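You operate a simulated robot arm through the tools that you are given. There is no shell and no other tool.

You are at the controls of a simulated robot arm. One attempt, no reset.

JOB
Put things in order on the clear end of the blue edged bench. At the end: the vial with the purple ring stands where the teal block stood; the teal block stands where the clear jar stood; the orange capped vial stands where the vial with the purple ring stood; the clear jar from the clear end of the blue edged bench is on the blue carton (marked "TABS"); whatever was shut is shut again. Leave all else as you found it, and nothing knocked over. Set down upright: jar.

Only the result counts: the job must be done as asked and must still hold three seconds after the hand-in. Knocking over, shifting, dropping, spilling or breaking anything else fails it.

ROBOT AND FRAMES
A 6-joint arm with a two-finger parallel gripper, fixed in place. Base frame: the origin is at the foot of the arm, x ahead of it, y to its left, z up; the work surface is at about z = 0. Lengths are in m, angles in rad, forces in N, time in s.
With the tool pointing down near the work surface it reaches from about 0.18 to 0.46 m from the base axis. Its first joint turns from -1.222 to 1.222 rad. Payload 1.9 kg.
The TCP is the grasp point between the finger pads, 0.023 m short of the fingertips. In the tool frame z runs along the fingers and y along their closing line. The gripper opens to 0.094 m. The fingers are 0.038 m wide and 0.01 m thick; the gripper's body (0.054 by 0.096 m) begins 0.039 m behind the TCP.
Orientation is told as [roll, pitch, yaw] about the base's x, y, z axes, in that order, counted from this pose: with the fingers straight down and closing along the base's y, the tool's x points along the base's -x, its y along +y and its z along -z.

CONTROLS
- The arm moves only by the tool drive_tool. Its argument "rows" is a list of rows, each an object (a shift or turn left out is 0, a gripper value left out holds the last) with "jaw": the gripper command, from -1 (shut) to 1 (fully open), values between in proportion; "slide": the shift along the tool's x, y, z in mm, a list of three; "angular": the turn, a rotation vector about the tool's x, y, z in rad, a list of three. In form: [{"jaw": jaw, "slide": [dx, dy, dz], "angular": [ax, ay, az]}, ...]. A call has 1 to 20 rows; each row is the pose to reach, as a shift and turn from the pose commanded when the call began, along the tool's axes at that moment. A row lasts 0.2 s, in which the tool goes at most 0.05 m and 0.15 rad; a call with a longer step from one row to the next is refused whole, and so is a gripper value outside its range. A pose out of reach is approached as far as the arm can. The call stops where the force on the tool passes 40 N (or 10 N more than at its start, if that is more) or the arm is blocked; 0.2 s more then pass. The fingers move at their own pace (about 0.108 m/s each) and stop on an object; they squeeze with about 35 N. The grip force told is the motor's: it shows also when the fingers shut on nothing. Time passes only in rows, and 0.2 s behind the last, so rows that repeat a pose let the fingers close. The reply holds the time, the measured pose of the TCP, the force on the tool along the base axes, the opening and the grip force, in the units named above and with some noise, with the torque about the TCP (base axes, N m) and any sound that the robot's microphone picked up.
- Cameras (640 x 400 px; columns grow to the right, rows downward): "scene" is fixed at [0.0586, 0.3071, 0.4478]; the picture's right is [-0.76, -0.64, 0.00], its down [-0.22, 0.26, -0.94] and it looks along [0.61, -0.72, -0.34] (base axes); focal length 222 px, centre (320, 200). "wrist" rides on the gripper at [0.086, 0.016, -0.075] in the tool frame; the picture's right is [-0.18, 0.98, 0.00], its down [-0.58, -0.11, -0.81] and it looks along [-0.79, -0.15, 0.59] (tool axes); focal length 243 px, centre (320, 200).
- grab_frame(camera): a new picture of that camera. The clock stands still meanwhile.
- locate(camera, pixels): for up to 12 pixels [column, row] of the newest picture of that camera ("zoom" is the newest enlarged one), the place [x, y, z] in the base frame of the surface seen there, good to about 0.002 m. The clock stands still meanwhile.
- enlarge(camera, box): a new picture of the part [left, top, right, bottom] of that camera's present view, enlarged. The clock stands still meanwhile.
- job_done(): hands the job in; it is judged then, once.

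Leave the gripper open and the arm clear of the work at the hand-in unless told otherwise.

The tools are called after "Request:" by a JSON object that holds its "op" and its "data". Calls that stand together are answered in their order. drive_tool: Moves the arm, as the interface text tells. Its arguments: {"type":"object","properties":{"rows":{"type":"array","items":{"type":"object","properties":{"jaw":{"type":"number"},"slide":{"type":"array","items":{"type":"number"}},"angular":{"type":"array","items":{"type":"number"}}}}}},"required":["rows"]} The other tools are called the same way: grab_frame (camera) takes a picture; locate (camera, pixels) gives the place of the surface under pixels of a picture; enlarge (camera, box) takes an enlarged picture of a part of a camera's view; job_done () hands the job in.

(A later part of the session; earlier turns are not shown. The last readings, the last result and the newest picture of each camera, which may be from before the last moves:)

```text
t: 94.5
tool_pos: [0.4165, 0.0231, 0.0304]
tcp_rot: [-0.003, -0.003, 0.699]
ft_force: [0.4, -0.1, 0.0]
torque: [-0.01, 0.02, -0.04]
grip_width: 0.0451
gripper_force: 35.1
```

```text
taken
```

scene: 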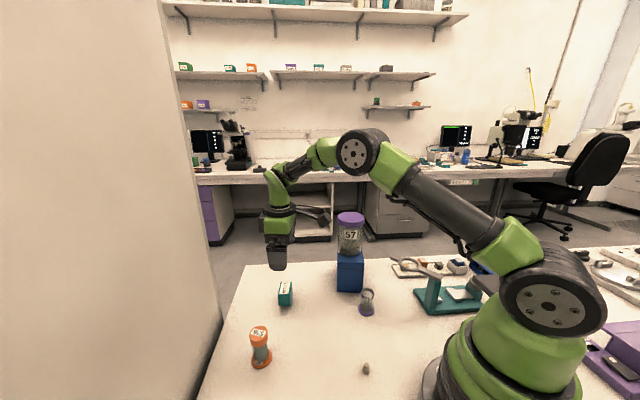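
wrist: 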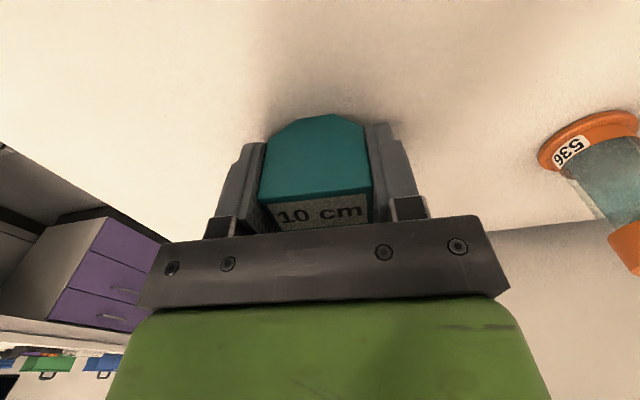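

Gripped (0.045 m). Lift straight up, then carry it to the jar's old place (0.2743, 0.0512).

Request:
{"op": "drive_tool", "data": {"rows": [{"slide": [0, 0, -4]}, {"slide": [0, 0, -15]}, {"slide": [0, 0, -40]}, {"slide": [0, 0, -65]}, {"slide": [0, 0, -70]}, {"slide": [10, 13, -70]}, {"slide": [28, 36, -70]}, {"slide": [48, 61, -70]}, {"slide": [68, 87, -70]}, {"slide": [83, 106, -70]}, {"slide": [90, 114.4, -70]}, {"slide": [90, 114.4, -70]}]}}

Request:
{"op": "drive_tool", "data": {"rows": [{"slide": [0, 0, 0]}]}}

Request:
{"op": "grab_frame", "data": {"camera": "wrist"}}

Request:
{"op": "grab_frame", "data": {"camera": "scene"}}

```text
t: 97.2
tool_pos: [0.2753, 0.0505, 0.0989]
tcp_rot: [-0.004, -0.004, 0.699]
ft_force: [-0.2, 0.4, 0.0]
torque: [-0.01, 0.0, -0.01]
grip_width: 0.0455
gripper_force: 35.3
```

```text
t: 97.5
tool_pos: [0.2754, 0.0519, 0.0982]
tcp_rot: [-0.003, -0.003, 0.701]
ft_force: [-0.5, -0.3, -0.8]
torque: [0.01, 0.0, 0.0]
grip_width: 0.0454
gripper_force: 34.7
```

```text
taken
```

wrist: 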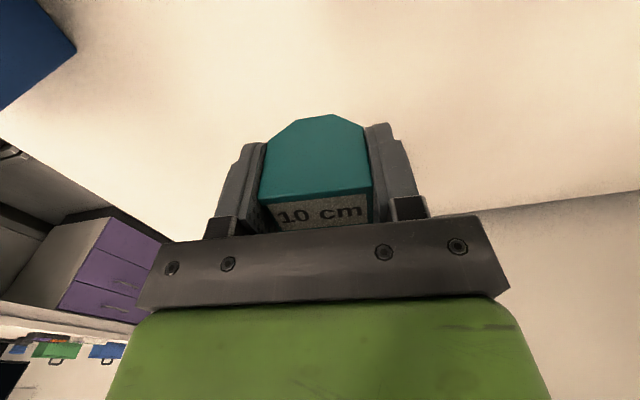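

```text
taken
```

scene: 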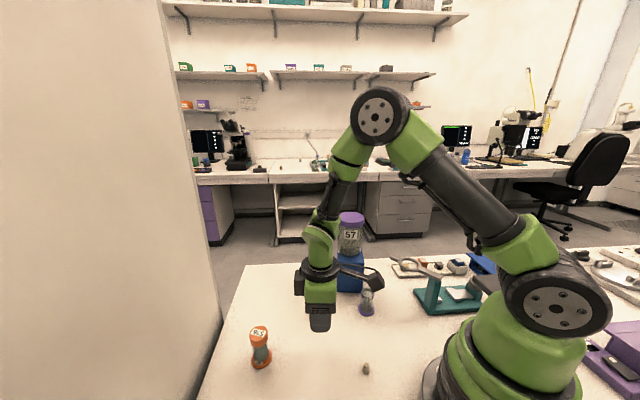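

Over the spot. I trim ~1 mm and lower to ~3 mm above the bench.

Request:
{"op": "drive_tool", "data": {"rows": [{"slide": [0.6, 0.9, 20]}, {"slide": [0.6, 0.9, 42]}, {"slide": [0.6, 0.9, 58]}, {"slide": [0.6, 0.9, 64]}, {"slide": [0.6, 0.9, 64]}]}}

Request:
{"op": "drive_tool", "data": {"rows": [{"slide": [0, 0, 0]}]}}

```text
t: 98.8
tool_pos: [0.2748, 0.0517, 0.0357]
tcp_rot: [-0.004, -0.004, 0.698]
ft_force: [-0.6, 0.7, -0.3]
torque: [0.04, -0.02, -0.02]
grip_width: 0.0453
gripper_force: 35.0
```

```text
t: 99.2
tool_pos: [0.2749, 0.0521, 0.0352]
tcp_rot: [-0.003, -0.003, 0.699]
ft_force: [0.6, -0.6, -0.3]
torque: [0.01, -0.02, -0.01]
grip_width: 0.0453
gripper_force: 34.9
```

Request:
{"op": "drive_tool", "data": {"rows": [{"slide": [0, 0, 1.5]}, {"slide": [0, 0, 2.8]}, {"slide": [0, 0, 3.8]}, {"slide": [0, 0, 4.5]}, {"slide": [0, 0, 4.5]}]}}

```text
t: 100.3
tool_pos: [0.2737, 0.0505, 0.0315]
tcp_rot: [-0.004, -0.001, 0.7]
ft_force: [0.4, 0.7, -0.3]
torque: [-0.01, 0.01, -0.03]
grip_width: 0.0452
gripper_force: 34.9
```

No contact yet at 0.0315. Half-millimetre steps down.

Request:
{"op": "drive_tool", "data": {"rows": [{"slide": [0, 0, 0.5]}, {"slide": [0, 0, 1.0]}, {"slide": [0, 0, 1.3]}, {"slide": [0, 0, 1.3]}]}}

```text
t: 101.3
tool_pos: [0.2748, 0.0506, 0.0302]
tcp_rot: [-0.005, -0.003, 0.701]
ft_force: [-2.0, -6.8, 27.3]
torque: [-0.19, 0.11, -0.04]
grip_width: 0.0453
gripper_force: 35.3
```

Contact (27 N). Relieve 0.7 mm and open in small increments.

Request:
{"op": "drive_tool", "data": {"rows": [{"slide": [0, 0, -0.4]}, {"slide": [0, 0, -0.7]}, {"slide": [0, 0, -0.7]}]}}

Request:
{"op": "drive_tool", "data": {"rows": [{"jaw": -0.02}, {"jaw": 0.0}, {"jaw": 0.04}, {"jaw": 0.1}, {"jaw": 0.3}, {"jaw": 0.6}, {"jaw": 0.6}]}}

Request:
{"op": "grab_frame", "data": {"camera": "wrist"}}

Request:
{"op": "enlarge", "data": {"camera": "scene", "box": [270, 280, 370, 360]}}

```text
t: 102.2
tool_pos: [0.2747, 0.0521, 0.0306]
tcp_rot: [-0.006, -0.005, 0.703]
ft_force: [3.8, 0.6, 18.1]
torque: [0.0, -0.07, -0.01]
grip_width: 0.0453
gripper_force: 34.9
```

```text
t: 103.8
tool_pos: [0.2751, 0.0509, 0.0309]
tcp_rot: [-0.002, 0.0, 0.701]
ft_force: [0.7, 0.2, 0.1]
torque: [-0.03, 0.01, 0.03]
grip_width: 0.0752
gripper_force: 0.0
```

```text
taken
```

wrist: 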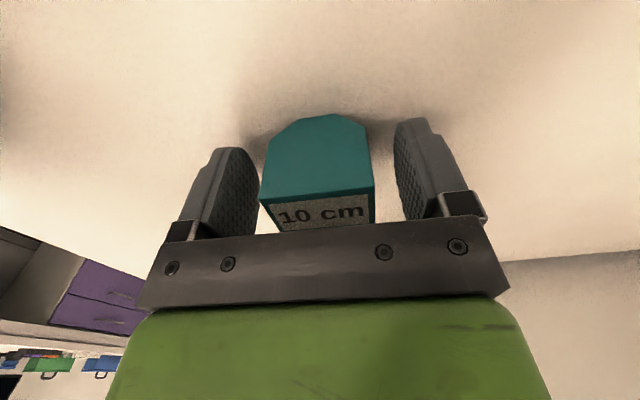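

```text
5.00 times, centred on (320, 320) of scene
```

zoom: 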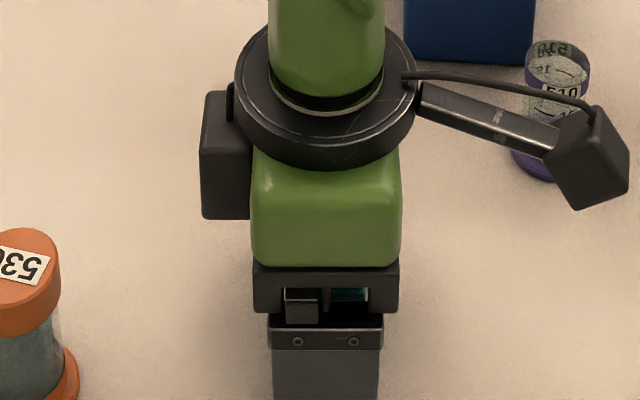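

The block stands free. Rise straight up with the fingers opening, then check its place.

Request:
{"op": "drive_tool", "data": {"rows": [{"jaw": 0.8, "slide": [0, 0, -4]}, {"jaw": 1, "slide": [0, 0, -15]}, {"jaw": 1, "slide": [0, 0, -40]}, {"jaw": 1, "slide": [0, 0, -80]}, {"jaw": 1, "slide": [0, 0, -120]}, {"jaw": 1, "slide": [0, 0, -120]}]}}

Request:
{"op": "enlarge", "data": {"camera": "wrist", "box": [250, 0, 390, 130]}}

Request:
{"op": "grab_frame", "data": {"camera": "scene"}}

```text
t: 105.2
tool_pos: [0.2747, 0.0516, 0.1528]
tcp_rot: [-0.002, -0.002, 0.7]
ft_force: [0.2, -0.3, 0.4]
torque: [-0.01, 0.0, -0.02]
grip_width: 0.0941
gripper_force: 0.0
```

```text
3.08 times, centred on (320, 65) of wrist
```

zoom: 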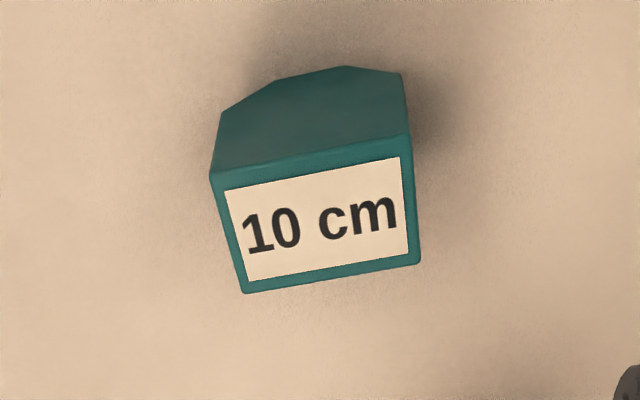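

```text
taken
```

scene: 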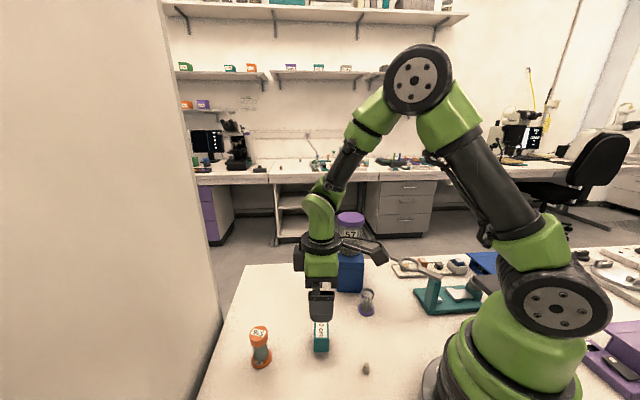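

Request:
{"op": "locate", "data": {"camera": "zoom", "pixels": [[214, 178], [407, 140], [418, 260], [245, 290], [320, 215]]}}

Request:
{"op": "locate", "data": {"camera": "scene", "pixels": [[314, 335], [327, 335], [320, 330], [315, 350], [327, 350]]}}

```text
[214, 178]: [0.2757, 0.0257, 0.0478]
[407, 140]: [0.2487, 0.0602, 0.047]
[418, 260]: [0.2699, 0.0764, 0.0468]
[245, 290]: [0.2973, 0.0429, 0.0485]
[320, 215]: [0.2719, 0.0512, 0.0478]
```

```text
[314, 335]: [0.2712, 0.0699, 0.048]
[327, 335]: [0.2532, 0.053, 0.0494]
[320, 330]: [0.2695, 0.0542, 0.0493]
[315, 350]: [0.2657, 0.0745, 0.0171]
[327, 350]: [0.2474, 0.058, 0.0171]
```

Block centre now ≈ (0.273, 0.0513), within ~1 mm of the jar's old place and upright. Next the purple-ringed vial at (0.246, -0.089): I move above it while turning the hand to −0.9 rad so the fingers close parallel to the carton's face.

Request:
{"op": "drive_tool", "data": {"rows": [{"jaw": 1, "slide": [0, 0, -10], "angular": [0, 0, 0.14]}, {"jaw": 1, "slide": [8, -6, -15], "angular": [0, 0, 0.28]}, {"jaw": 1, "slide": [20, -16, -15], "angular": [0, 0, 0.42]}, {"jaw": 1, "slide": [35, -28, -15], "angular": [0, 0, 0.56]}, {"jaw": 1, "slide": [50, -40, -15], "angular": [0, 0, 0.7]}, {"jaw": 1, "slide": [65, -52, -15], "angular": [0, 0, 0.84]}, {"jaw": 1, "slide": [80, -63, -15], "angular": [0, 0, 0.98]}, {"jaw": 1, "slide": [93, -74, -15], "angular": [0, 0, 1.12]}, {"jaw": 1, "slide": [104, -82, -15], "angular": [0, 0, 1.26]}, {"jaw": 1, "slide": [110, -87, -15], "angular": [0, 0, 1.4]}, {"jaw": 1, "slide": [112.5, -89, -10], "angular": [0, 0, 1.54]}, {"jaw": 1, "slide": [112.5, -89, 0], "angular": [0, 0, 1.6]}, {"jaw": 1, "slide": [112.5, -89, 0], "angular": [0, 0, 1.6]}]}}

Request:
{"op": "drive_tool", "data": {"rows": [{"slide": [0, 0, 0]}]}}

Request:
{"op": "grab_frame", "data": {"camera": "wrist"}}

Request:
{"op": "grab_frame", "data": {"camera": "scene"}}

```text
t: 108.0
tool_pos: [0.2458, -0.089, 0.1505]
tcp_rot: [0.004, -0.003, -0.902]
ft_force: [-0.6, 0.7, -0.4]
torque: [0.04, -0.01, 0.01]
grip_width: 0.0941
gripper_force: 0.1
```

```text
t: 108.3
tool_pos: [0.2444, -0.0885, 0.1497]
tcp_rot: [0.005, -0.004, -0.9]
ft_force: [-0.4, -0.9, 0.0]
torque: [-0.03, 0.0, 0.0]
grip_width: 0.094
gripper_force: 0.0
```

```text
taken
```

wrist: 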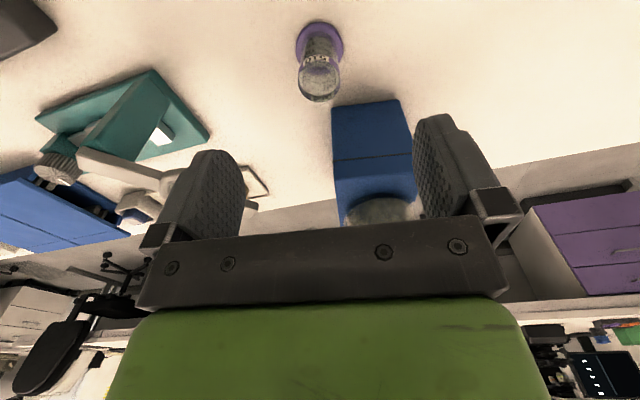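

```text
taken
```

scene: 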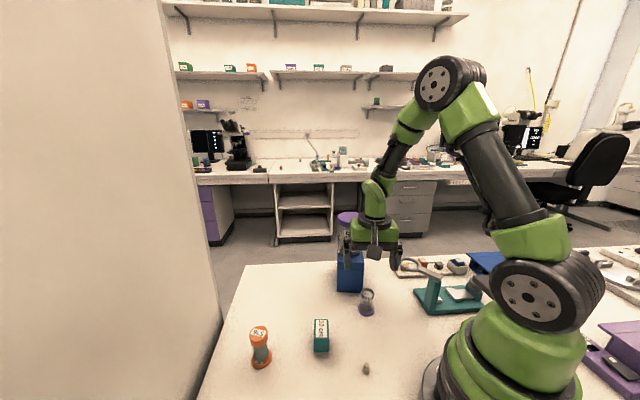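

The vial is below the hand at (320,60). Enlarge and measure it.

Request:
{"op": "enlarge", "data": {"camera": "wrist", "box": [270, 0, 370, 110]}}

Request:
{"op": "enlarge", "data": {"camera": "scene", "box": [345, 275, 390, 325]}}

```text
3.64 times, centred on (320, 55) of wrist
```

zoom: 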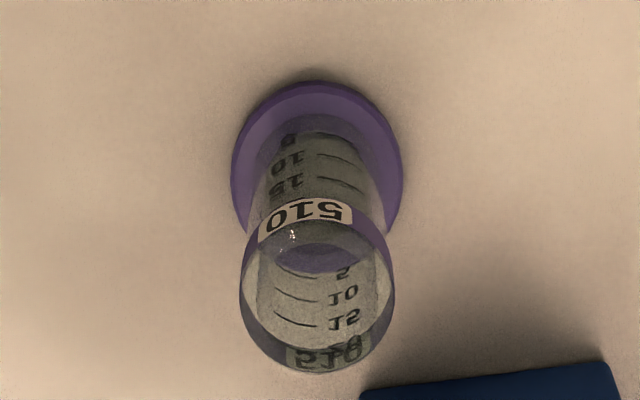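

```text
8.00 times, centred on (368, 300) of scene
```

zoom: 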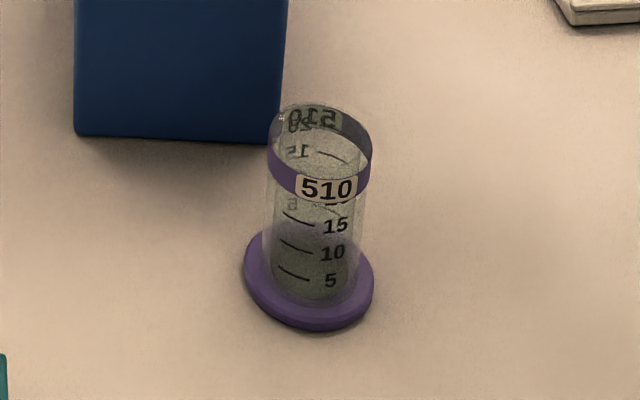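

Request:
{"op": "locate", "data": {"camera": "zoom", "pixels": [[246, 270], [372, 290], [310, 327], [265, 305], [350, 318], [320, 190], [280, 178], [365, 175], [300, 300], [250, 250], [370, 275], [330, 322]]}}

Request:
{"op": "enlarge", "data": {"camera": "wrist", "box": [270, 0, 370, 110]}}

Request:
{"op": "locate", "data": {"camera": "zoom", "pixels": [[320, 84], [234, 160], [403, 160], [250, 115], [380, 110], [245, 215], [390, 220], [318, 210], [243, 285], [393, 285], [260, 345], [380, 340]]}}

```text
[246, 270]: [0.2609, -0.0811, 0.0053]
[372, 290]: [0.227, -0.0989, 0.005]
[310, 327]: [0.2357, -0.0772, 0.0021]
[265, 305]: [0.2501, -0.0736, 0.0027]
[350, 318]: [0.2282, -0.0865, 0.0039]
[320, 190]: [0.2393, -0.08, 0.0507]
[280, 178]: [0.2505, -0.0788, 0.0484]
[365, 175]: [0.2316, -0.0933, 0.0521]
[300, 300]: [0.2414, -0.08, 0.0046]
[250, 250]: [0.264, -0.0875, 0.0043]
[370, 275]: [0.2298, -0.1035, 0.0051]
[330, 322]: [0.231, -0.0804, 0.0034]
```

```text
3.64 times, centred on (320, 55) of wrist
```

zoom: 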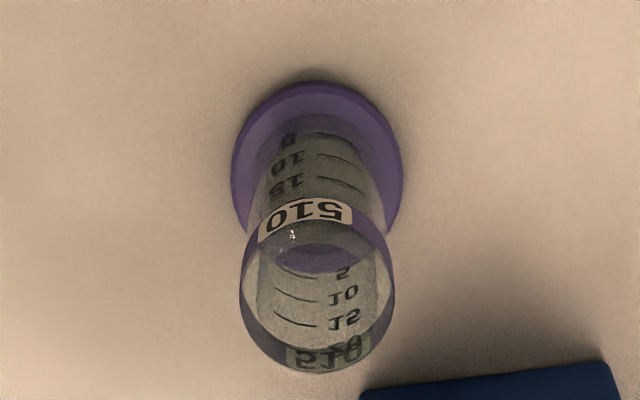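

```text
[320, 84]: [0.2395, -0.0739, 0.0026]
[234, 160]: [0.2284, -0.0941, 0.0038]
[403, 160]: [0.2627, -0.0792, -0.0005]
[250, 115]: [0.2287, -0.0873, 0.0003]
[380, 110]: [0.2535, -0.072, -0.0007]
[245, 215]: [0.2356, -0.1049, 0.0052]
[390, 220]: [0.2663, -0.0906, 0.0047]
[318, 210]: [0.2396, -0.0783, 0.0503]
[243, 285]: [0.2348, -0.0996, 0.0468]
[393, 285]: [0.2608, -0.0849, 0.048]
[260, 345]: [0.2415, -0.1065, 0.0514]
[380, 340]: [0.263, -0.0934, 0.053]
```

Vial centre ≈ (0.2465, -0.0918), flange radius 0.019, body ≈0.030 wide, height 0.052, open top. I align (tool x −3.2, y −0.8), narrow the jaws to ~0.066 and descend to z≈0.06.

Request:
{"op": "drive_tool", "data": {"rows": [{"jaw": 0.4, "slide": [-3.2, -0.8, 0]}, {"jaw": 0.4, "slide": [-3.2, -0.8, 30]}, {"jaw": 0.4, "slide": [-3.2, -0.8, 60]}, {"jaw": 0.4, "slide": [-3.2, -0.8, 80]}, {"jaw": 0.4, "slide": [-3.2, -0.8, 88]}, {"jaw": 0.4, "slide": [-3.2, -0.8, 88]}]}}

Request:
{"op": "drive_tool", "data": {"rows": [{"slide": [0, 0, 0]}]}}

Request:
{"op": "grab_frame", "data": {"camera": "wrist"}}

Request:
{"op": "enlarge", "data": {"camera": "scene", "box": [325, 250, 410, 330]}}

```text
t: 109.8
tool_pos: [0.2477, -0.091, 0.0629]
tcp_rot: [0.002, -0.007, -0.9]
ft_force: [-0.1, 0.3, -1.0]
torque: [0.01, 0.0, -0.01]
grip_width: 0.0659
gripper_force: 0.0
```

```text
t: 110.2
tool_pos: [0.2488, -0.0915, 0.0637]
tcp_rot: [0.005, -0.004, -0.899]
ft_force: [0.1, -1.1, 0.0]
torque: [0.02, -0.04, -0.02]
grip_width: 0.0656
gripper_force: 0.0
```

```text
taken
```

wrist: 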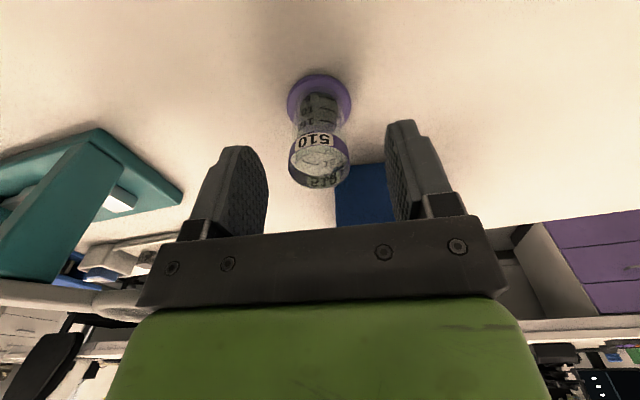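

```text
5.00 times, centred on (368, 290) of scene
```

zoom: 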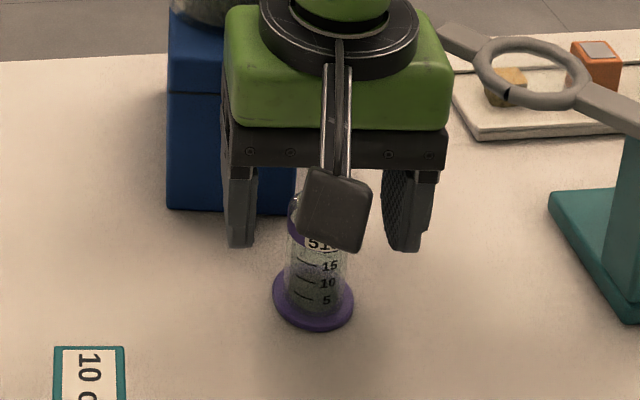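

Centred. Descend 30 mm more (fingertips stay ~10 mm above the bench, over the flange) with a −1.2 mm tool-y trim.

Request:
{"op": "drive_tool", "data": {"rows": [{"jaw": 0.4, "slide": [0.5, -1.2, 10]}, {"jaw": 0.4, "slide": [0.5, -1.2, 20]}, {"jaw": 0.4, "slide": [0.5, -1.2, 27]}, {"jaw": 0.4, "slide": [0.5, -1.2, 30]}, {"jaw": 0.4, "slide": [0.5, -1.2, 30]}]}}

Request:
{"op": "grab_frame", "data": {"camera": "wrist"}}

```text
t: 111.3
tool_pos: [0.246, -0.0942, 0.0305]
tcp_rot: [0.002, -0.005, -0.901]
ft_force: [0.0, -0.2, 0.7]
torque: [0.01, 0.0, -0.01]
grip_width: 0.066
gripper_force: 0.1
```

```text
taken
```

wrist: 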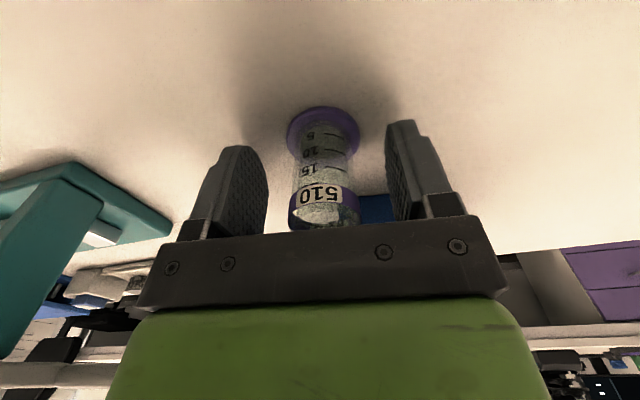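

Raise 2.5 mm to clear the flange and close gradually.

Request:
{"op": "drive_tool", "data": {"rows": [{"jaw": 0.4, "slide": [0, 0.8, -2.5]}, {"jaw": 0.1, "slide": [0, 0.8, -2.5]}, {"jaw": -0.1, "slide": [0, 0.8, -2.5]}, {"jaw": -0.2, "slide": [0, 0.8, -2.5]}, {"jaw": -0.27, "slide": [0, 0.8, -2.5]}, {"jaw": -0.32, "slide": [0, 0.8, -2.5]}, {"jaw": -0.36, "slide": [0, 0.8, -2.5]}, {"jaw": -0.42, "slide": [0, 0.8, -2.5]}]}}

Request:
{"op": "grab_frame", "data": {"camera": "wrist"}}

```text
t: 113.2
tool_pos: [0.2467, -0.0931, 0.0346]
tcp_rot: [0.004, -0.003, -0.898]
ft_force: [0.0, 0.3, -0.6]
torque: [0.01, -0.03, 0.0]
grip_width: 0.0281
gripper_force: 11.3
```

```text
taken
```

wrist: 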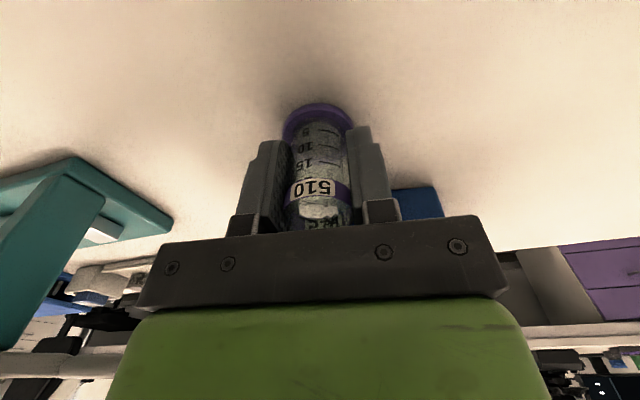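

Held at 0.028 m with 11 N, upright. I firm the grip a little and lift slowly.

Request:
{"op": "drive_tool", "data": {"rows": [{"jaw": -0.46}, {"jaw": -0.48}, {"jaw": -0.48}, {"slide": [0, 0, -2]}, {"slide": [0, 0, -6]}, {"slide": [0, 0, -6]}]}}

Request:
{"op": "enlarge", "data": {"camera": "scene", "box": [325, 250, 410, 330]}}

Request:
{"op": "grab_frame", "data": {"camera": "wrist"}}

```text
t: 114.5
tool_pos: [0.2447, -0.0935, 0.0406]
tcp_rot: [0.001, -0.002, -0.901]
ft_force: [0.1, -0.5, -0.9]
torque: [0.02, 0.02, 0.01]
grip_width: 0.0277
gripper_force: 35.6
```

```text
5.00 times, centred on (368, 290) of scene
```

zoom: 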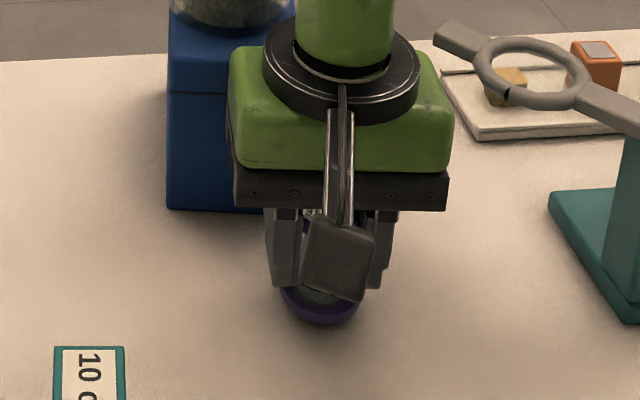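

```text
taken
```

wrist: 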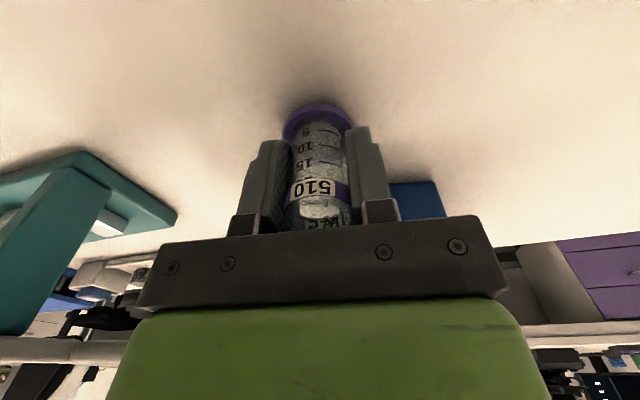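

The vial is lifted upright. Raise to z≈0.12, go round away from the carton, then to the block's old place (0.417, 0.0211).

Request:
{"op": "drive_tool", "data": {"rows": [{"slide": [0, 0, -10]}, {"slide": [0, 0, -30]}, {"slide": [0, 0, -55]}, {"slide": [0, 0, -75]}, {"slide": [5, 8, -80]}, {"slide": [15, 24, -80]}, {"slide": [27, 43, -80]}, {"slide": [33, 62, -80]}, {"slide": [30, 90, -80]}, {"slide": [20, 120, -80]}, {"slide": [8, 150, -80]}, {"slide": [-4, 177, -80]}, {"slide": [-13, 197, -80]}, {"slide": [-16.9, 205.3, -80]}, {"slide": [-16.9, 205.3, -80]}]}}

Request:
{"op": "drive_tool", "data": {"rows": [{"slide": [0, 0, 0]}]}}

Request:
{"op": "grab_frame", "data": {"camera": "wrist"}}

Request:
{"op": "grab_frame", "data": {"camera": "scene"}}

```text
t: 117.8
tool_pos: [0.4178, 0.0221, 0.122]
tcp_rot: [0.002, -0.002, -0.901]
ft_force: [-0.3, 0.2, 0.7]
torque: [0.02, -0.02, 0.01]
grip_width: 0.0278
gripper_force: 35.4
```

```text
t: 118.2
tool_pos: [0.4175, 0.0228, 0.1229]
tcp_rot: [0.004, -0.002, -0.9]
ft_force: [-0.3, 0.7, 1.0]
torque: [-0.02, 0.01, -0.02]
grip_width: 0.0274
gripper_force: 35.4
```

```text
taken
```

wrist: 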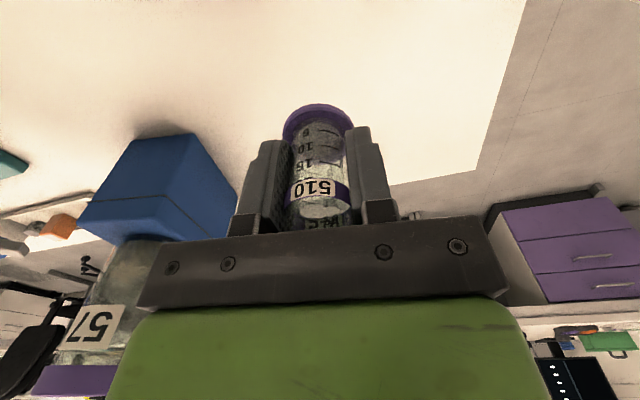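

```text
taken
```

scene: 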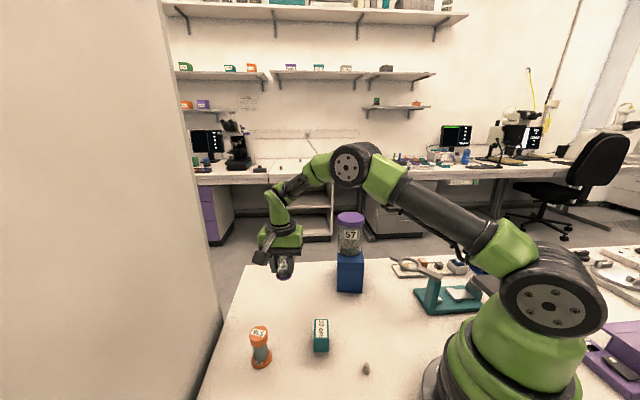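

Vial is over the block's old place. I measure the vial's flange in the hand to fine-tune.

Request:
{"op": "enlarge", "data": {"camera": "wrist", "box": [270, 90, 370, 190]}}

Request:
{"op": "enlarge", "data": {"camera": "scene", "box": [255, 235, 315, 290]}}

```text
4.00 times, centred on (320, 140) of wrist
```

zoom: 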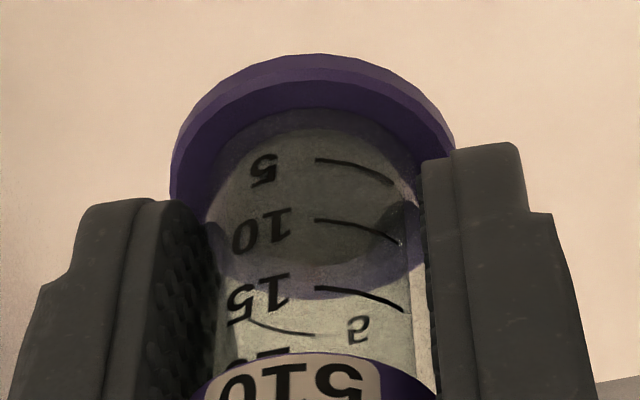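

```text
7.27 times, centred on (285, 262) of scene
```

zoom: 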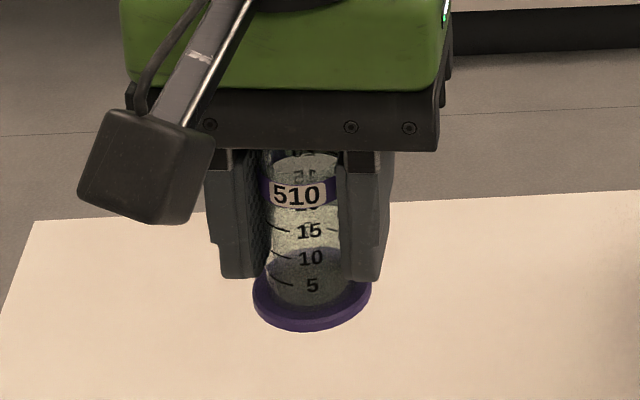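

Request:
{"op": "locate", "data": {"camera": "zoom", "pixels": [[255, 295], [369, 295], [310, 328], [280, 320], [345, 320], [262, 308], [362, 308], [298, 195]]}}

Request:
{"op": "locate", "data": {"camera": "wrist", "pixels": [[320, 105], [300, 108], [340, 108], [287, 122], [350, 122], [285, 130], [310, 105], [330, 105]]}}

```text
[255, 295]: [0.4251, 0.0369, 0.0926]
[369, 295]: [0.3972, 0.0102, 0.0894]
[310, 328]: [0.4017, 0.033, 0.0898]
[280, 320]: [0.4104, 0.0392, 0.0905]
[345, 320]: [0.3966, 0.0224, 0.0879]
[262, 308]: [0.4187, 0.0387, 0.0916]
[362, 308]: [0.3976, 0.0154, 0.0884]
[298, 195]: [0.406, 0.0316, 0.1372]
```

```text
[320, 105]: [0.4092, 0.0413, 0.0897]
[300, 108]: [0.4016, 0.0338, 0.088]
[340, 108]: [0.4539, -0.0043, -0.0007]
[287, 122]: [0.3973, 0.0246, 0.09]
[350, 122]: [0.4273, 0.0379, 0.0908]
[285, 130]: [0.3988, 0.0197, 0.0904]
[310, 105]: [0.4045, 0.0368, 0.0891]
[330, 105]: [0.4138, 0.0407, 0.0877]
```

Vial centre in hand ≈ (0.4155, 0.0220); shift (−1.6, +0.6 tool) and lower to ~4 mm above the bench.

Request:
{"op": "drive_tool", "data": {"rows": [{"slide": [-1.6, 0.6, 15]}, {"slide": [-1.6, 0.6, 40]}, {"slide": [-1.6, 0.6, 65]}, {"slide": [-1.6, 0.6, 79]}, {"slide": [-1.6, 0.6, 83]}, {"slide": [-1.6, 0.6, 83]}]}}

Request:
{"op": "drive_tool", "data": {"rows": [{"slide": [0, 0, 0]}]}}

Request:
{"op": "enlarge", "data": {"camera": "scene", "box": [255, 260, 315, 315]}}

Request:
{"op": "locate", "data": {"camera": "zoom", "pixels": [[255, 295], [369, 295], [310, 328]]}}

```text
t: 119.5
tool_pos: [0.4182, 0.0222, 0.0385]
tcp_rot: [0.001, -0.003, -0.9]
ft_force: [0.5, 0.4, 0.3]
torque: [0.01, -0.03, 0.04]
grip_width: 0.0276
gripper_force: 35.1
```

```text
t: 120.0
tool_pos: [0.4199, 0.0236, 0.0382]
tcp_rot: [0.005, -0.003, -0.901]
ft_force: [-0.7, -0.5, -0.2]
torque: [0.01, -0.03, -0.01]
grip_width: 0.0277
gripper_force: 34.7
```

```text
7.27 times, centred on (285, 288) of scene
```

zoom: 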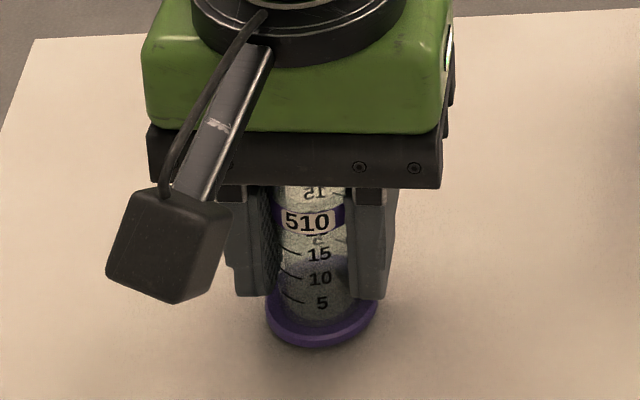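

```text
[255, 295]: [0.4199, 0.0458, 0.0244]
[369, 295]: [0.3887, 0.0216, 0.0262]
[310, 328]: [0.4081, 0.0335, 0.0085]
```

Request:
{"op": "locate", "data": {"camera": "zoom", "pixels": [[269, 312], [375, 312], [318, 344], [290, 335], [350, 335], [275, 325], [368, 322], [335, 342], [305, 342]]}}

Request:
{"op": "grab_frame", "data": {"camera": "wrist"}}

Request:
{"op": "locate", "data": {"camera": "wrist", "pixels": [[320, 105], [300, 108], [287, 122], [285, 130], [310, 105], [330, 105], [340, 109], [352, 125]]}}

```text
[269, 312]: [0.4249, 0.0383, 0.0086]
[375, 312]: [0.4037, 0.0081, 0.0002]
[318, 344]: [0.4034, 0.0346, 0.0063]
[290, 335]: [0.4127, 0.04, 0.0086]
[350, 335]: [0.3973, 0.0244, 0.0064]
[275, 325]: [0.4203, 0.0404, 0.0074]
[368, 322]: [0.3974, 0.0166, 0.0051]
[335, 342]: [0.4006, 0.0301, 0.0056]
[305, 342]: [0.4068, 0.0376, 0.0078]
```

```text
taken
```

wrist: 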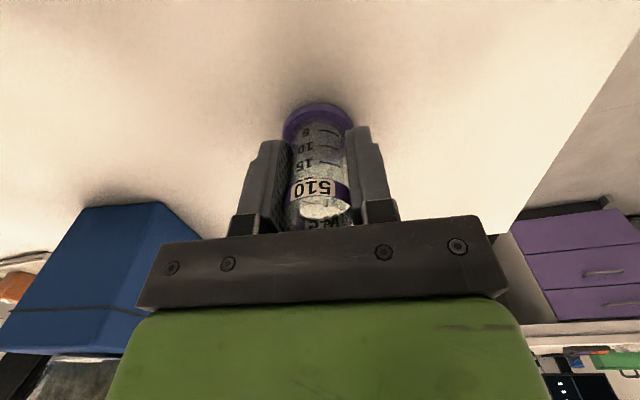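

```text
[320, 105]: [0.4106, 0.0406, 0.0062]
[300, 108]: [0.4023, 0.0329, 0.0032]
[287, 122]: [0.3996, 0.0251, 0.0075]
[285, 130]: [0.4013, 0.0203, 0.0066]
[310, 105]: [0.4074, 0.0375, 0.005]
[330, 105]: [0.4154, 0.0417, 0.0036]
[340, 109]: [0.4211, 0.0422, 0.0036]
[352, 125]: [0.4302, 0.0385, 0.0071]
```

Vial centre ≈ (0.417, 0.0226); trim −1.3 mm in y and lower slowly to contact.

Request:
{"op": "drive_tool", "data": {"rows": [{"slide": [-1.0, -0.8, 1]}, {"slide": [-1.0, -0.8, 2]}, {"slide": [-1.0, -0.8, 3]}, {"slide": [-1.0, -0.8, 3.5]}, {"slide": [-1.0, -0.8, 3.5]}]}}

```text
t: 121.2
tool_pos: [0.4203, 0.0202, 0.0354]
tcp_rot: [0.004, -0.004, -0.902]
ft_force: [-0.9, -0.7, 0.0]
torque: [0.0, -0.02, 0.01]
grip_width: 0.0275
gripper_force: 34.9
```

Request:
{"op": "drive_tool", "data": {"rows": [{"slide": [0, 0, 0.5]}, {"slide": [0, 0, 1.0]}, {"slide": [0, 0, 1.0]}]}}

```text
t: 122.0
tool_pos: [0.421, 0.0208, 0.0342]
tcp_rot: [0.004, -0.005, -0.901]
ft_force: [-0.7, -4.0, 13.8]
torque: [-0.12, 0.16, 0.0]
grip_width: 0.0277
gripper_force: 34.8
```

Contact (14 N). Check the flange position once more before releasing.

Request:
{"op": "enlarge", "data": {"camera": "scene", "box": [255, 260, 315, 315]}}

Request:
{"op": "locate", "data": {"camera": "zoom", "pixels": [[269, 320], [373, 315], [318, 351], [290, 343], [350, 342], [275, 333], [367, 330], [335, 349], [305, 349]]}}

Request:
{"op": "grab_frame", "data": {"camera": "wrist"}}

Request:
{"op": "locate", "data": {"camera": "wrist", "pixels": [[320, 105], [300, 108], [287, 122], [285, 130], [310, 105], [330, 105], [340, 109], [352, 125]]}}

```text
7.27 times, centred on (285, 288) of scene
```

zoom: 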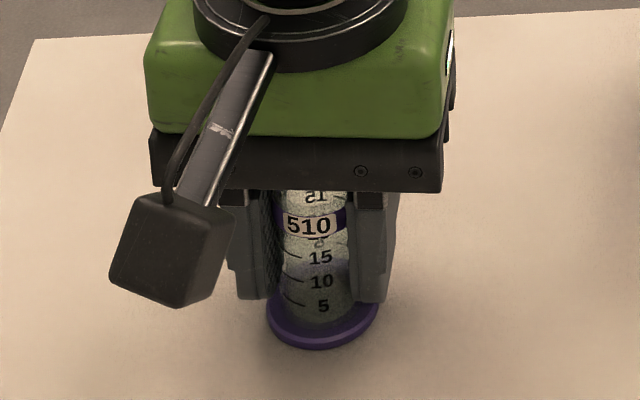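

```text
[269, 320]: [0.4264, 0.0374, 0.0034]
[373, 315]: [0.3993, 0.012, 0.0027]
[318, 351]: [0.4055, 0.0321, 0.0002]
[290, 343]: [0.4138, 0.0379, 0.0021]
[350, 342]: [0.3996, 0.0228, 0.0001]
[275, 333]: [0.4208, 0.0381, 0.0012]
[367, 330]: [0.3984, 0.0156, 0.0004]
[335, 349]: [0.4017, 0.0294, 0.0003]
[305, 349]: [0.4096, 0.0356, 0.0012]
```

```text
taken
```

wrist: 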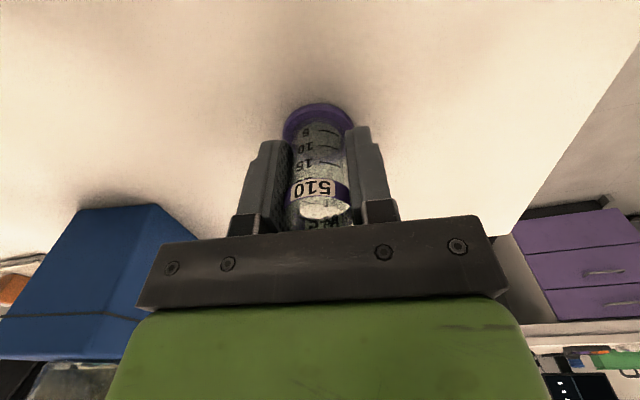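

```text
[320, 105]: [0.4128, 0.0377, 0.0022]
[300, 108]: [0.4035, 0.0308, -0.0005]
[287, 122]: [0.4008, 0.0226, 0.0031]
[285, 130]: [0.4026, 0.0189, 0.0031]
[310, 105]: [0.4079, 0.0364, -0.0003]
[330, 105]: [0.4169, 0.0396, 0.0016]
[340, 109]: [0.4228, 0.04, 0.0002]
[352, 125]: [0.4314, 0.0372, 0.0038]
```

Vial centre ≈ (0.4183, 0.0207), ~1.5 mm from the block's old centre — fine. Ease the pressure and open gradually.

Request:
{"op": "drive_tool", "data": {"rows": [{"slide": [0, 0, -0.3]}, {"slide": [0, 0, -0.4]}, {"slide": [0, 0, -0.4], "jaw": -0.41}, {"slide": [0, 0, -0.4], "jaw": -0.38}, {"slide": [0, 0, -0.4], "jaw": -0.34}, {"slide": [0, 0, -0.4], "jaw": -0.28}, {"slide": [0, 0, -0.4], "jaw": -0.15}, {"slide": [0, 0, -0.4], "jaw": 0.1}, {"slide": [0, 0, -0.4], "jaw": 0.4}, {"slide": [0, 0, -0.4], "jaw": 0.4}]}}

Request:
{"op": "grab_frame", "data": {"camera": "wrist"}}

Request:
{"op": "enlarge", "data": {"camera": "scene", "box": [255, 260, 315, 315]}}

```text
t: 124.2
tool_pos: [0.4208, 0.0214, 0.0341]
tcp_rot: [0.004, -0.004, -0.902]
ft_force: [-0.6, -0.3, 0.2]
torque: [0.0, 0.01, 0.01]
grip_width: 0.066
gripper_force: 0.1
```

```text
taken
```

wrist: 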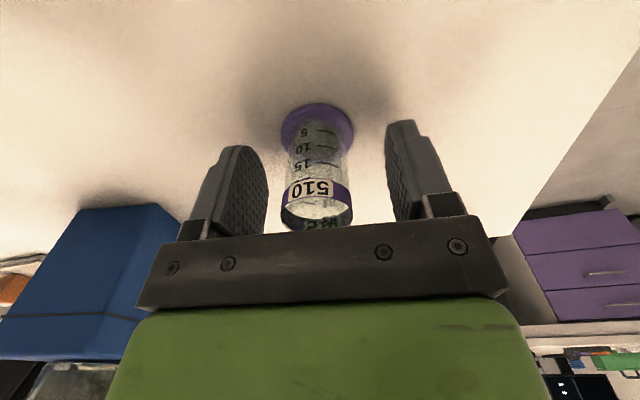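

```text
7.27 times, centred on (285, 288) of scene
```

zoom: 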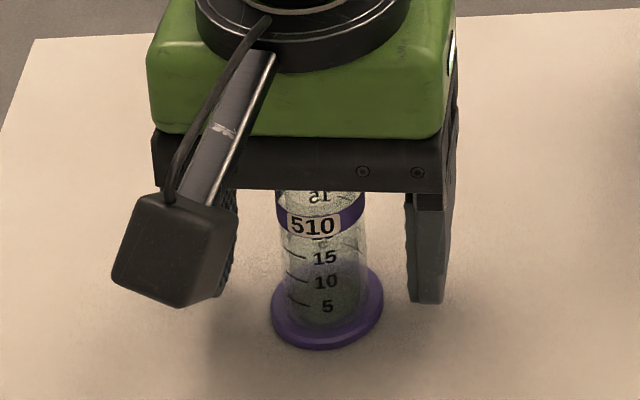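

The vial stands free. Rise straight up and measure its final position.

Request:
{"op": "drive_tool", "data": {"rows": [{"slide": [0, 0, -5]}, {"slide": [0, 0, -18]}, {"slide": [0, 0, -40]}, {"slide": [0, 0, -80]}, {"slide": [0, 0, -115]}, {"slide": [0, 0, -115]}]}}

Request:
{"op": "enlarge", "data": {"camera": "scene", "box": [255, 260, 315, 315]}}

Request:
{"op": "locate", "data": {"camera": "zoom", "pixels": [[273, 310], [382, 300], [325, 347], [295, 342], [355, 338], [280, 330], [375, 322], [275, 295], [380, 288], [320, 226]]}}

Request:
{"op": "enlarge", "data": {"camera": "wrist", "box": [270, 0, 370, 110]}}

```text
t: 125.5
tool_pos: [0.4188, 0.0214, 0.1484]
tcp_rot: [0.0, -0.004, -0.9]
ft_force: [0.8, 0.4, -0.3]
torque: [-0.01, -0.04, -0.03]
grip_width: 0.0656
gripper_force: 0.0
```

```text
7.27 times, centred on (285, 288) of scene
```

zoom: 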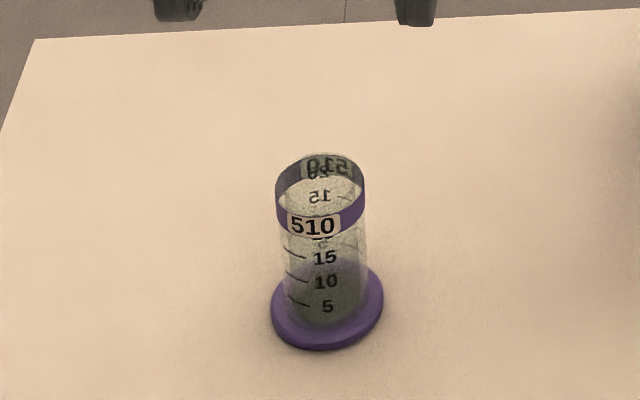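

```text
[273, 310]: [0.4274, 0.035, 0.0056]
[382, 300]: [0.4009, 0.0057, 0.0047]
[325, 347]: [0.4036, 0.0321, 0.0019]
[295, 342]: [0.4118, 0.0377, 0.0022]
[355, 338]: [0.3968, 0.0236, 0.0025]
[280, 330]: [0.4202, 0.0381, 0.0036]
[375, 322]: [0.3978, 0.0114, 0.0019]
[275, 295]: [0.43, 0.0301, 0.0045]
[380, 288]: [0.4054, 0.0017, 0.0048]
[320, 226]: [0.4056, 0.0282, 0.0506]
```

```text
3.64 times, centred on (320, 55) of wrist
```

zoom: 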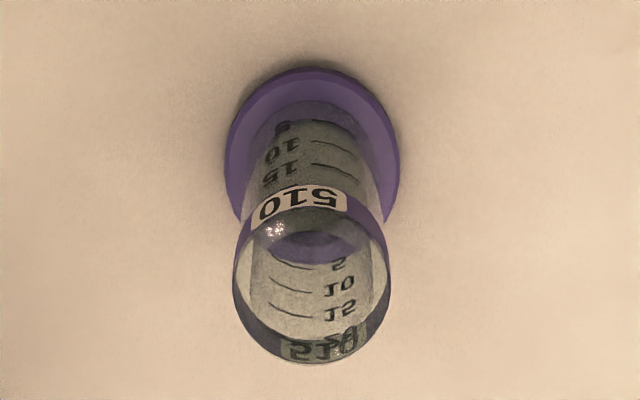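

Vial centre reads ≈ (0.4155, 0.0195), about 2 mm from the target; upright. Next the orange-capped vial near (0.342, 0.148): move above it with the same hand orientation.

Request:
{"op": "drive_tool", "data": {"rows": [{"jaw": 0.6, "slide": [15, 2, -5]}, {"jaw": 0.6, "slide": [45, 6, -5]}, {"jaw": 0.6, "slide": [80, 10, -5]}, {"jaw": 0.6, "slide": [115, 14.5, -5]}, {"jaw": 0.6, "slide": [138, 17.5, -5]}, {"jaw": 0.6, "slide": [147, 18.5, -5]}, {"jaw": 0.6, "slide": [147, 18.5, -5]}]}}

Request:
{"op": "drive_tool", "data": {"rows": [{"slide": [0, 0, 0]}]}}

Request:
{"op": "grab_frame", "data": {"camera": "wrist"}}

Request:
{"op": "grab_frame", "data": {"camera": "scene"}}

```text
t: 127.2
tool_pos: [0.342, 0.144, 0.1532]
tcp_rot: [0.005, -0.003, -0.9]
ft_force: [-0.7, 0.3, 0.2]
torque: [0.0, 0.03, -0.01]
grip_width: 0.075
gripper_force: 0.0
```

```text
t: 127.5
tool_pos: [0.3419, 0.1445, 0.1538]
tcp_rot: [0.003, -0.005, -0.901]
ft_force: [0.7, -0.6, 0.3]
torque: [-0.02, 0.02, -0.02]
grip_width: 0.0753
gripper_force: 0.1
```

```text
taken
```

wrist: 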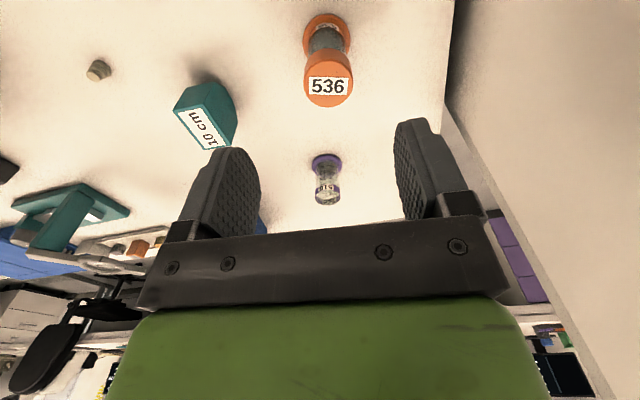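

```text
taken
```

scene: 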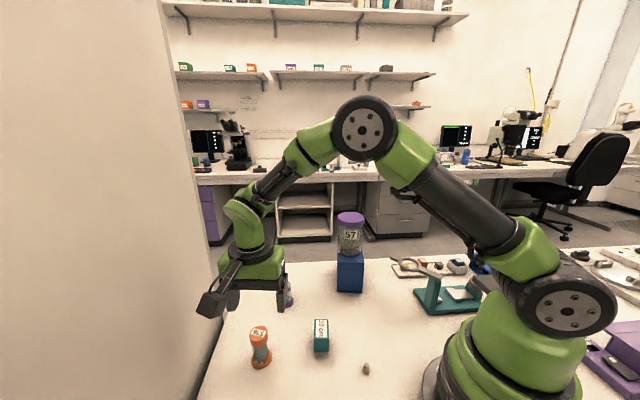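

Request:
{"op": "enlarge", "data": {"camera": "wrist", "box": [280, 0, 370, 120]}}

Request:
{"op": "locate", "data": {"camera": "zoom", "pixels": [[320, 50], [245, 120], [400, 120], [265, 75], [380, 75], [330, 200], [235, 240], [410, 235], [325, 345], [250, 310], [395, 305], [325, 290]]}}

Request:
{"op": "enlarge", "data": {"camera": "scene", "box": [235, 315, 290, 375]}}

```text
3.33 times, centred on (325, 60) of wrist
```

zoom: 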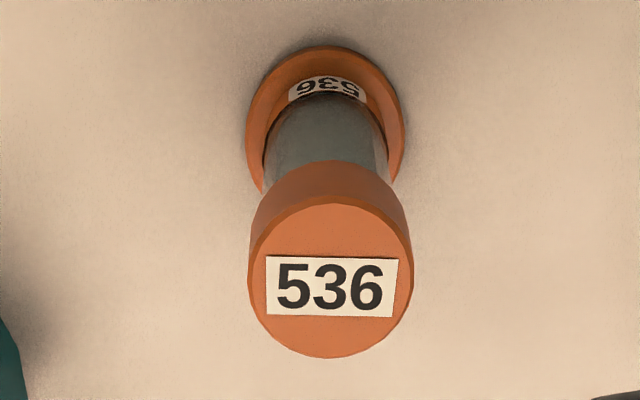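

```text
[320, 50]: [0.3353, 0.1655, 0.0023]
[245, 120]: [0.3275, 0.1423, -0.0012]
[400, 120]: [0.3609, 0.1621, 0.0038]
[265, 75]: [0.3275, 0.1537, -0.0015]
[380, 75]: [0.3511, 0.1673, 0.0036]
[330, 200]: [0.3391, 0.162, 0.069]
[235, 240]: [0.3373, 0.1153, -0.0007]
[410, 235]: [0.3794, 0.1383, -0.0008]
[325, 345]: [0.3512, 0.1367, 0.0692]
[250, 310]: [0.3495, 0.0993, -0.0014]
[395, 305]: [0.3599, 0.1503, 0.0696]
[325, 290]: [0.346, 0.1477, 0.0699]
```

```text
6.67 times, centred on (262, 345) of scene
```

zoom: 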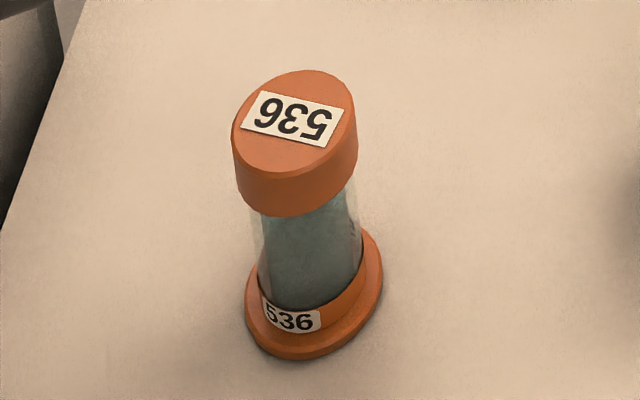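

The capped vial: flange r≈0.020, body r≈0.015, cap r≈0.0177 with top at z≈0.069. I take a sharper measurement of the cap and flange.

Request:
{"op": "enlarge", "data": {"camera": "wrist", "box": [280, 0, 370, 120]}}

Request:
{"op": "locate", "data": {"camera": "zoom", "pixels": [[253, 280], [409, 270], [265, 325], [395, 320], [330, 355], [290, 345], [365, 345], [300, 207], [350, 207], [255, 240], [405, 235], [330, 280]]}}

Request:
{"op": "locate", "data": {"camera": "zoom", "pixels": [[325, 50], [290, 57], [360, 57], [270, 75], [385, 78], [255, 100], [398, 105], [250, 130], [403, 135], [255, 165], [400, 165], [325, 150]]}}

```text
3.33 times, centred on (325, 60) of wrist
```

zoom: 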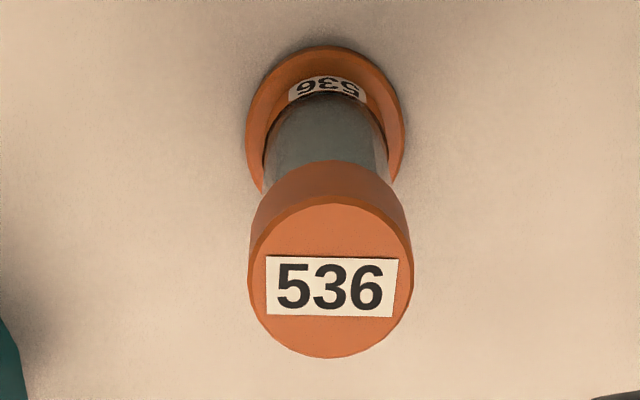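

```text
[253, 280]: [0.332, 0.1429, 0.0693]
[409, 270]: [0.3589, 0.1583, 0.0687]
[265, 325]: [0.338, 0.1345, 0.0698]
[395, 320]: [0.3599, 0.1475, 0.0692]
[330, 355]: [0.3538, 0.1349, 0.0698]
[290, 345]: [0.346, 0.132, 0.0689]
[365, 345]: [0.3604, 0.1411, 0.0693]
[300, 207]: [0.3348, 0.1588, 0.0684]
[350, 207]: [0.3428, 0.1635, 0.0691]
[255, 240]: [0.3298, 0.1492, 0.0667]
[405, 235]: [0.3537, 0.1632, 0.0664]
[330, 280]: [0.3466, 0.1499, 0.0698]
```

```text
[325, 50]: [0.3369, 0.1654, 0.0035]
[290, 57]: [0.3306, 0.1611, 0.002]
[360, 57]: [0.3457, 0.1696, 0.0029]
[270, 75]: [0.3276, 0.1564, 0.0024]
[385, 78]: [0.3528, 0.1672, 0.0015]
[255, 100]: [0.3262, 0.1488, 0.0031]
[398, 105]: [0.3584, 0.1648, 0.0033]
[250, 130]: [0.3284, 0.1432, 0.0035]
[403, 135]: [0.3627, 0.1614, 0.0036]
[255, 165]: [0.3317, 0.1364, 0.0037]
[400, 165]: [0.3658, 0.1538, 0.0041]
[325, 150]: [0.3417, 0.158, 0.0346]
```

Cap centre ≈ (0.3457, 0.1482), flange centre ≈ (0.346, 0.1497). I check how low the cap reaches on the side seen by the scene camera.

Request:
{"op": "enlarge", "data": {"camera": "scene", "box": [235, 315, 290, 375]}}

Request:
{"op": "locate", "data": {"camera": "zoom", "pixels": [[290, 178], [290, 195], [290, 210], [295, 214], [295, 222], [255, 195], [340, 195], [300, 240], [300, 260], [350, 230], [290, 320], [290, 345]]}}

```text
6.67 times, centred on (262, 345) of scene
```

zoom: 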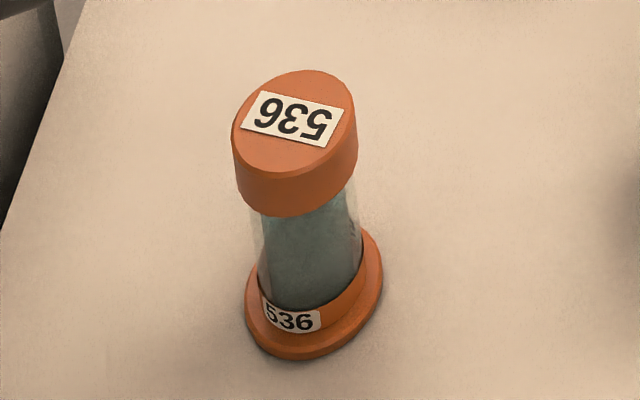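

```text
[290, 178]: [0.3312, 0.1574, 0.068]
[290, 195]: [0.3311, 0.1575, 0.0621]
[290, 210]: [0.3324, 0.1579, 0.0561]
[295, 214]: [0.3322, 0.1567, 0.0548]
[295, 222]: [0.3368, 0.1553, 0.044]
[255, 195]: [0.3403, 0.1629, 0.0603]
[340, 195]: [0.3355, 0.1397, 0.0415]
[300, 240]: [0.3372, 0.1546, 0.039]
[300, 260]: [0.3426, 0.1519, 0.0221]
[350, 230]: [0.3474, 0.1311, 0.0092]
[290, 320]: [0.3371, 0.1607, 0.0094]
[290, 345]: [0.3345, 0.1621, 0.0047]
```

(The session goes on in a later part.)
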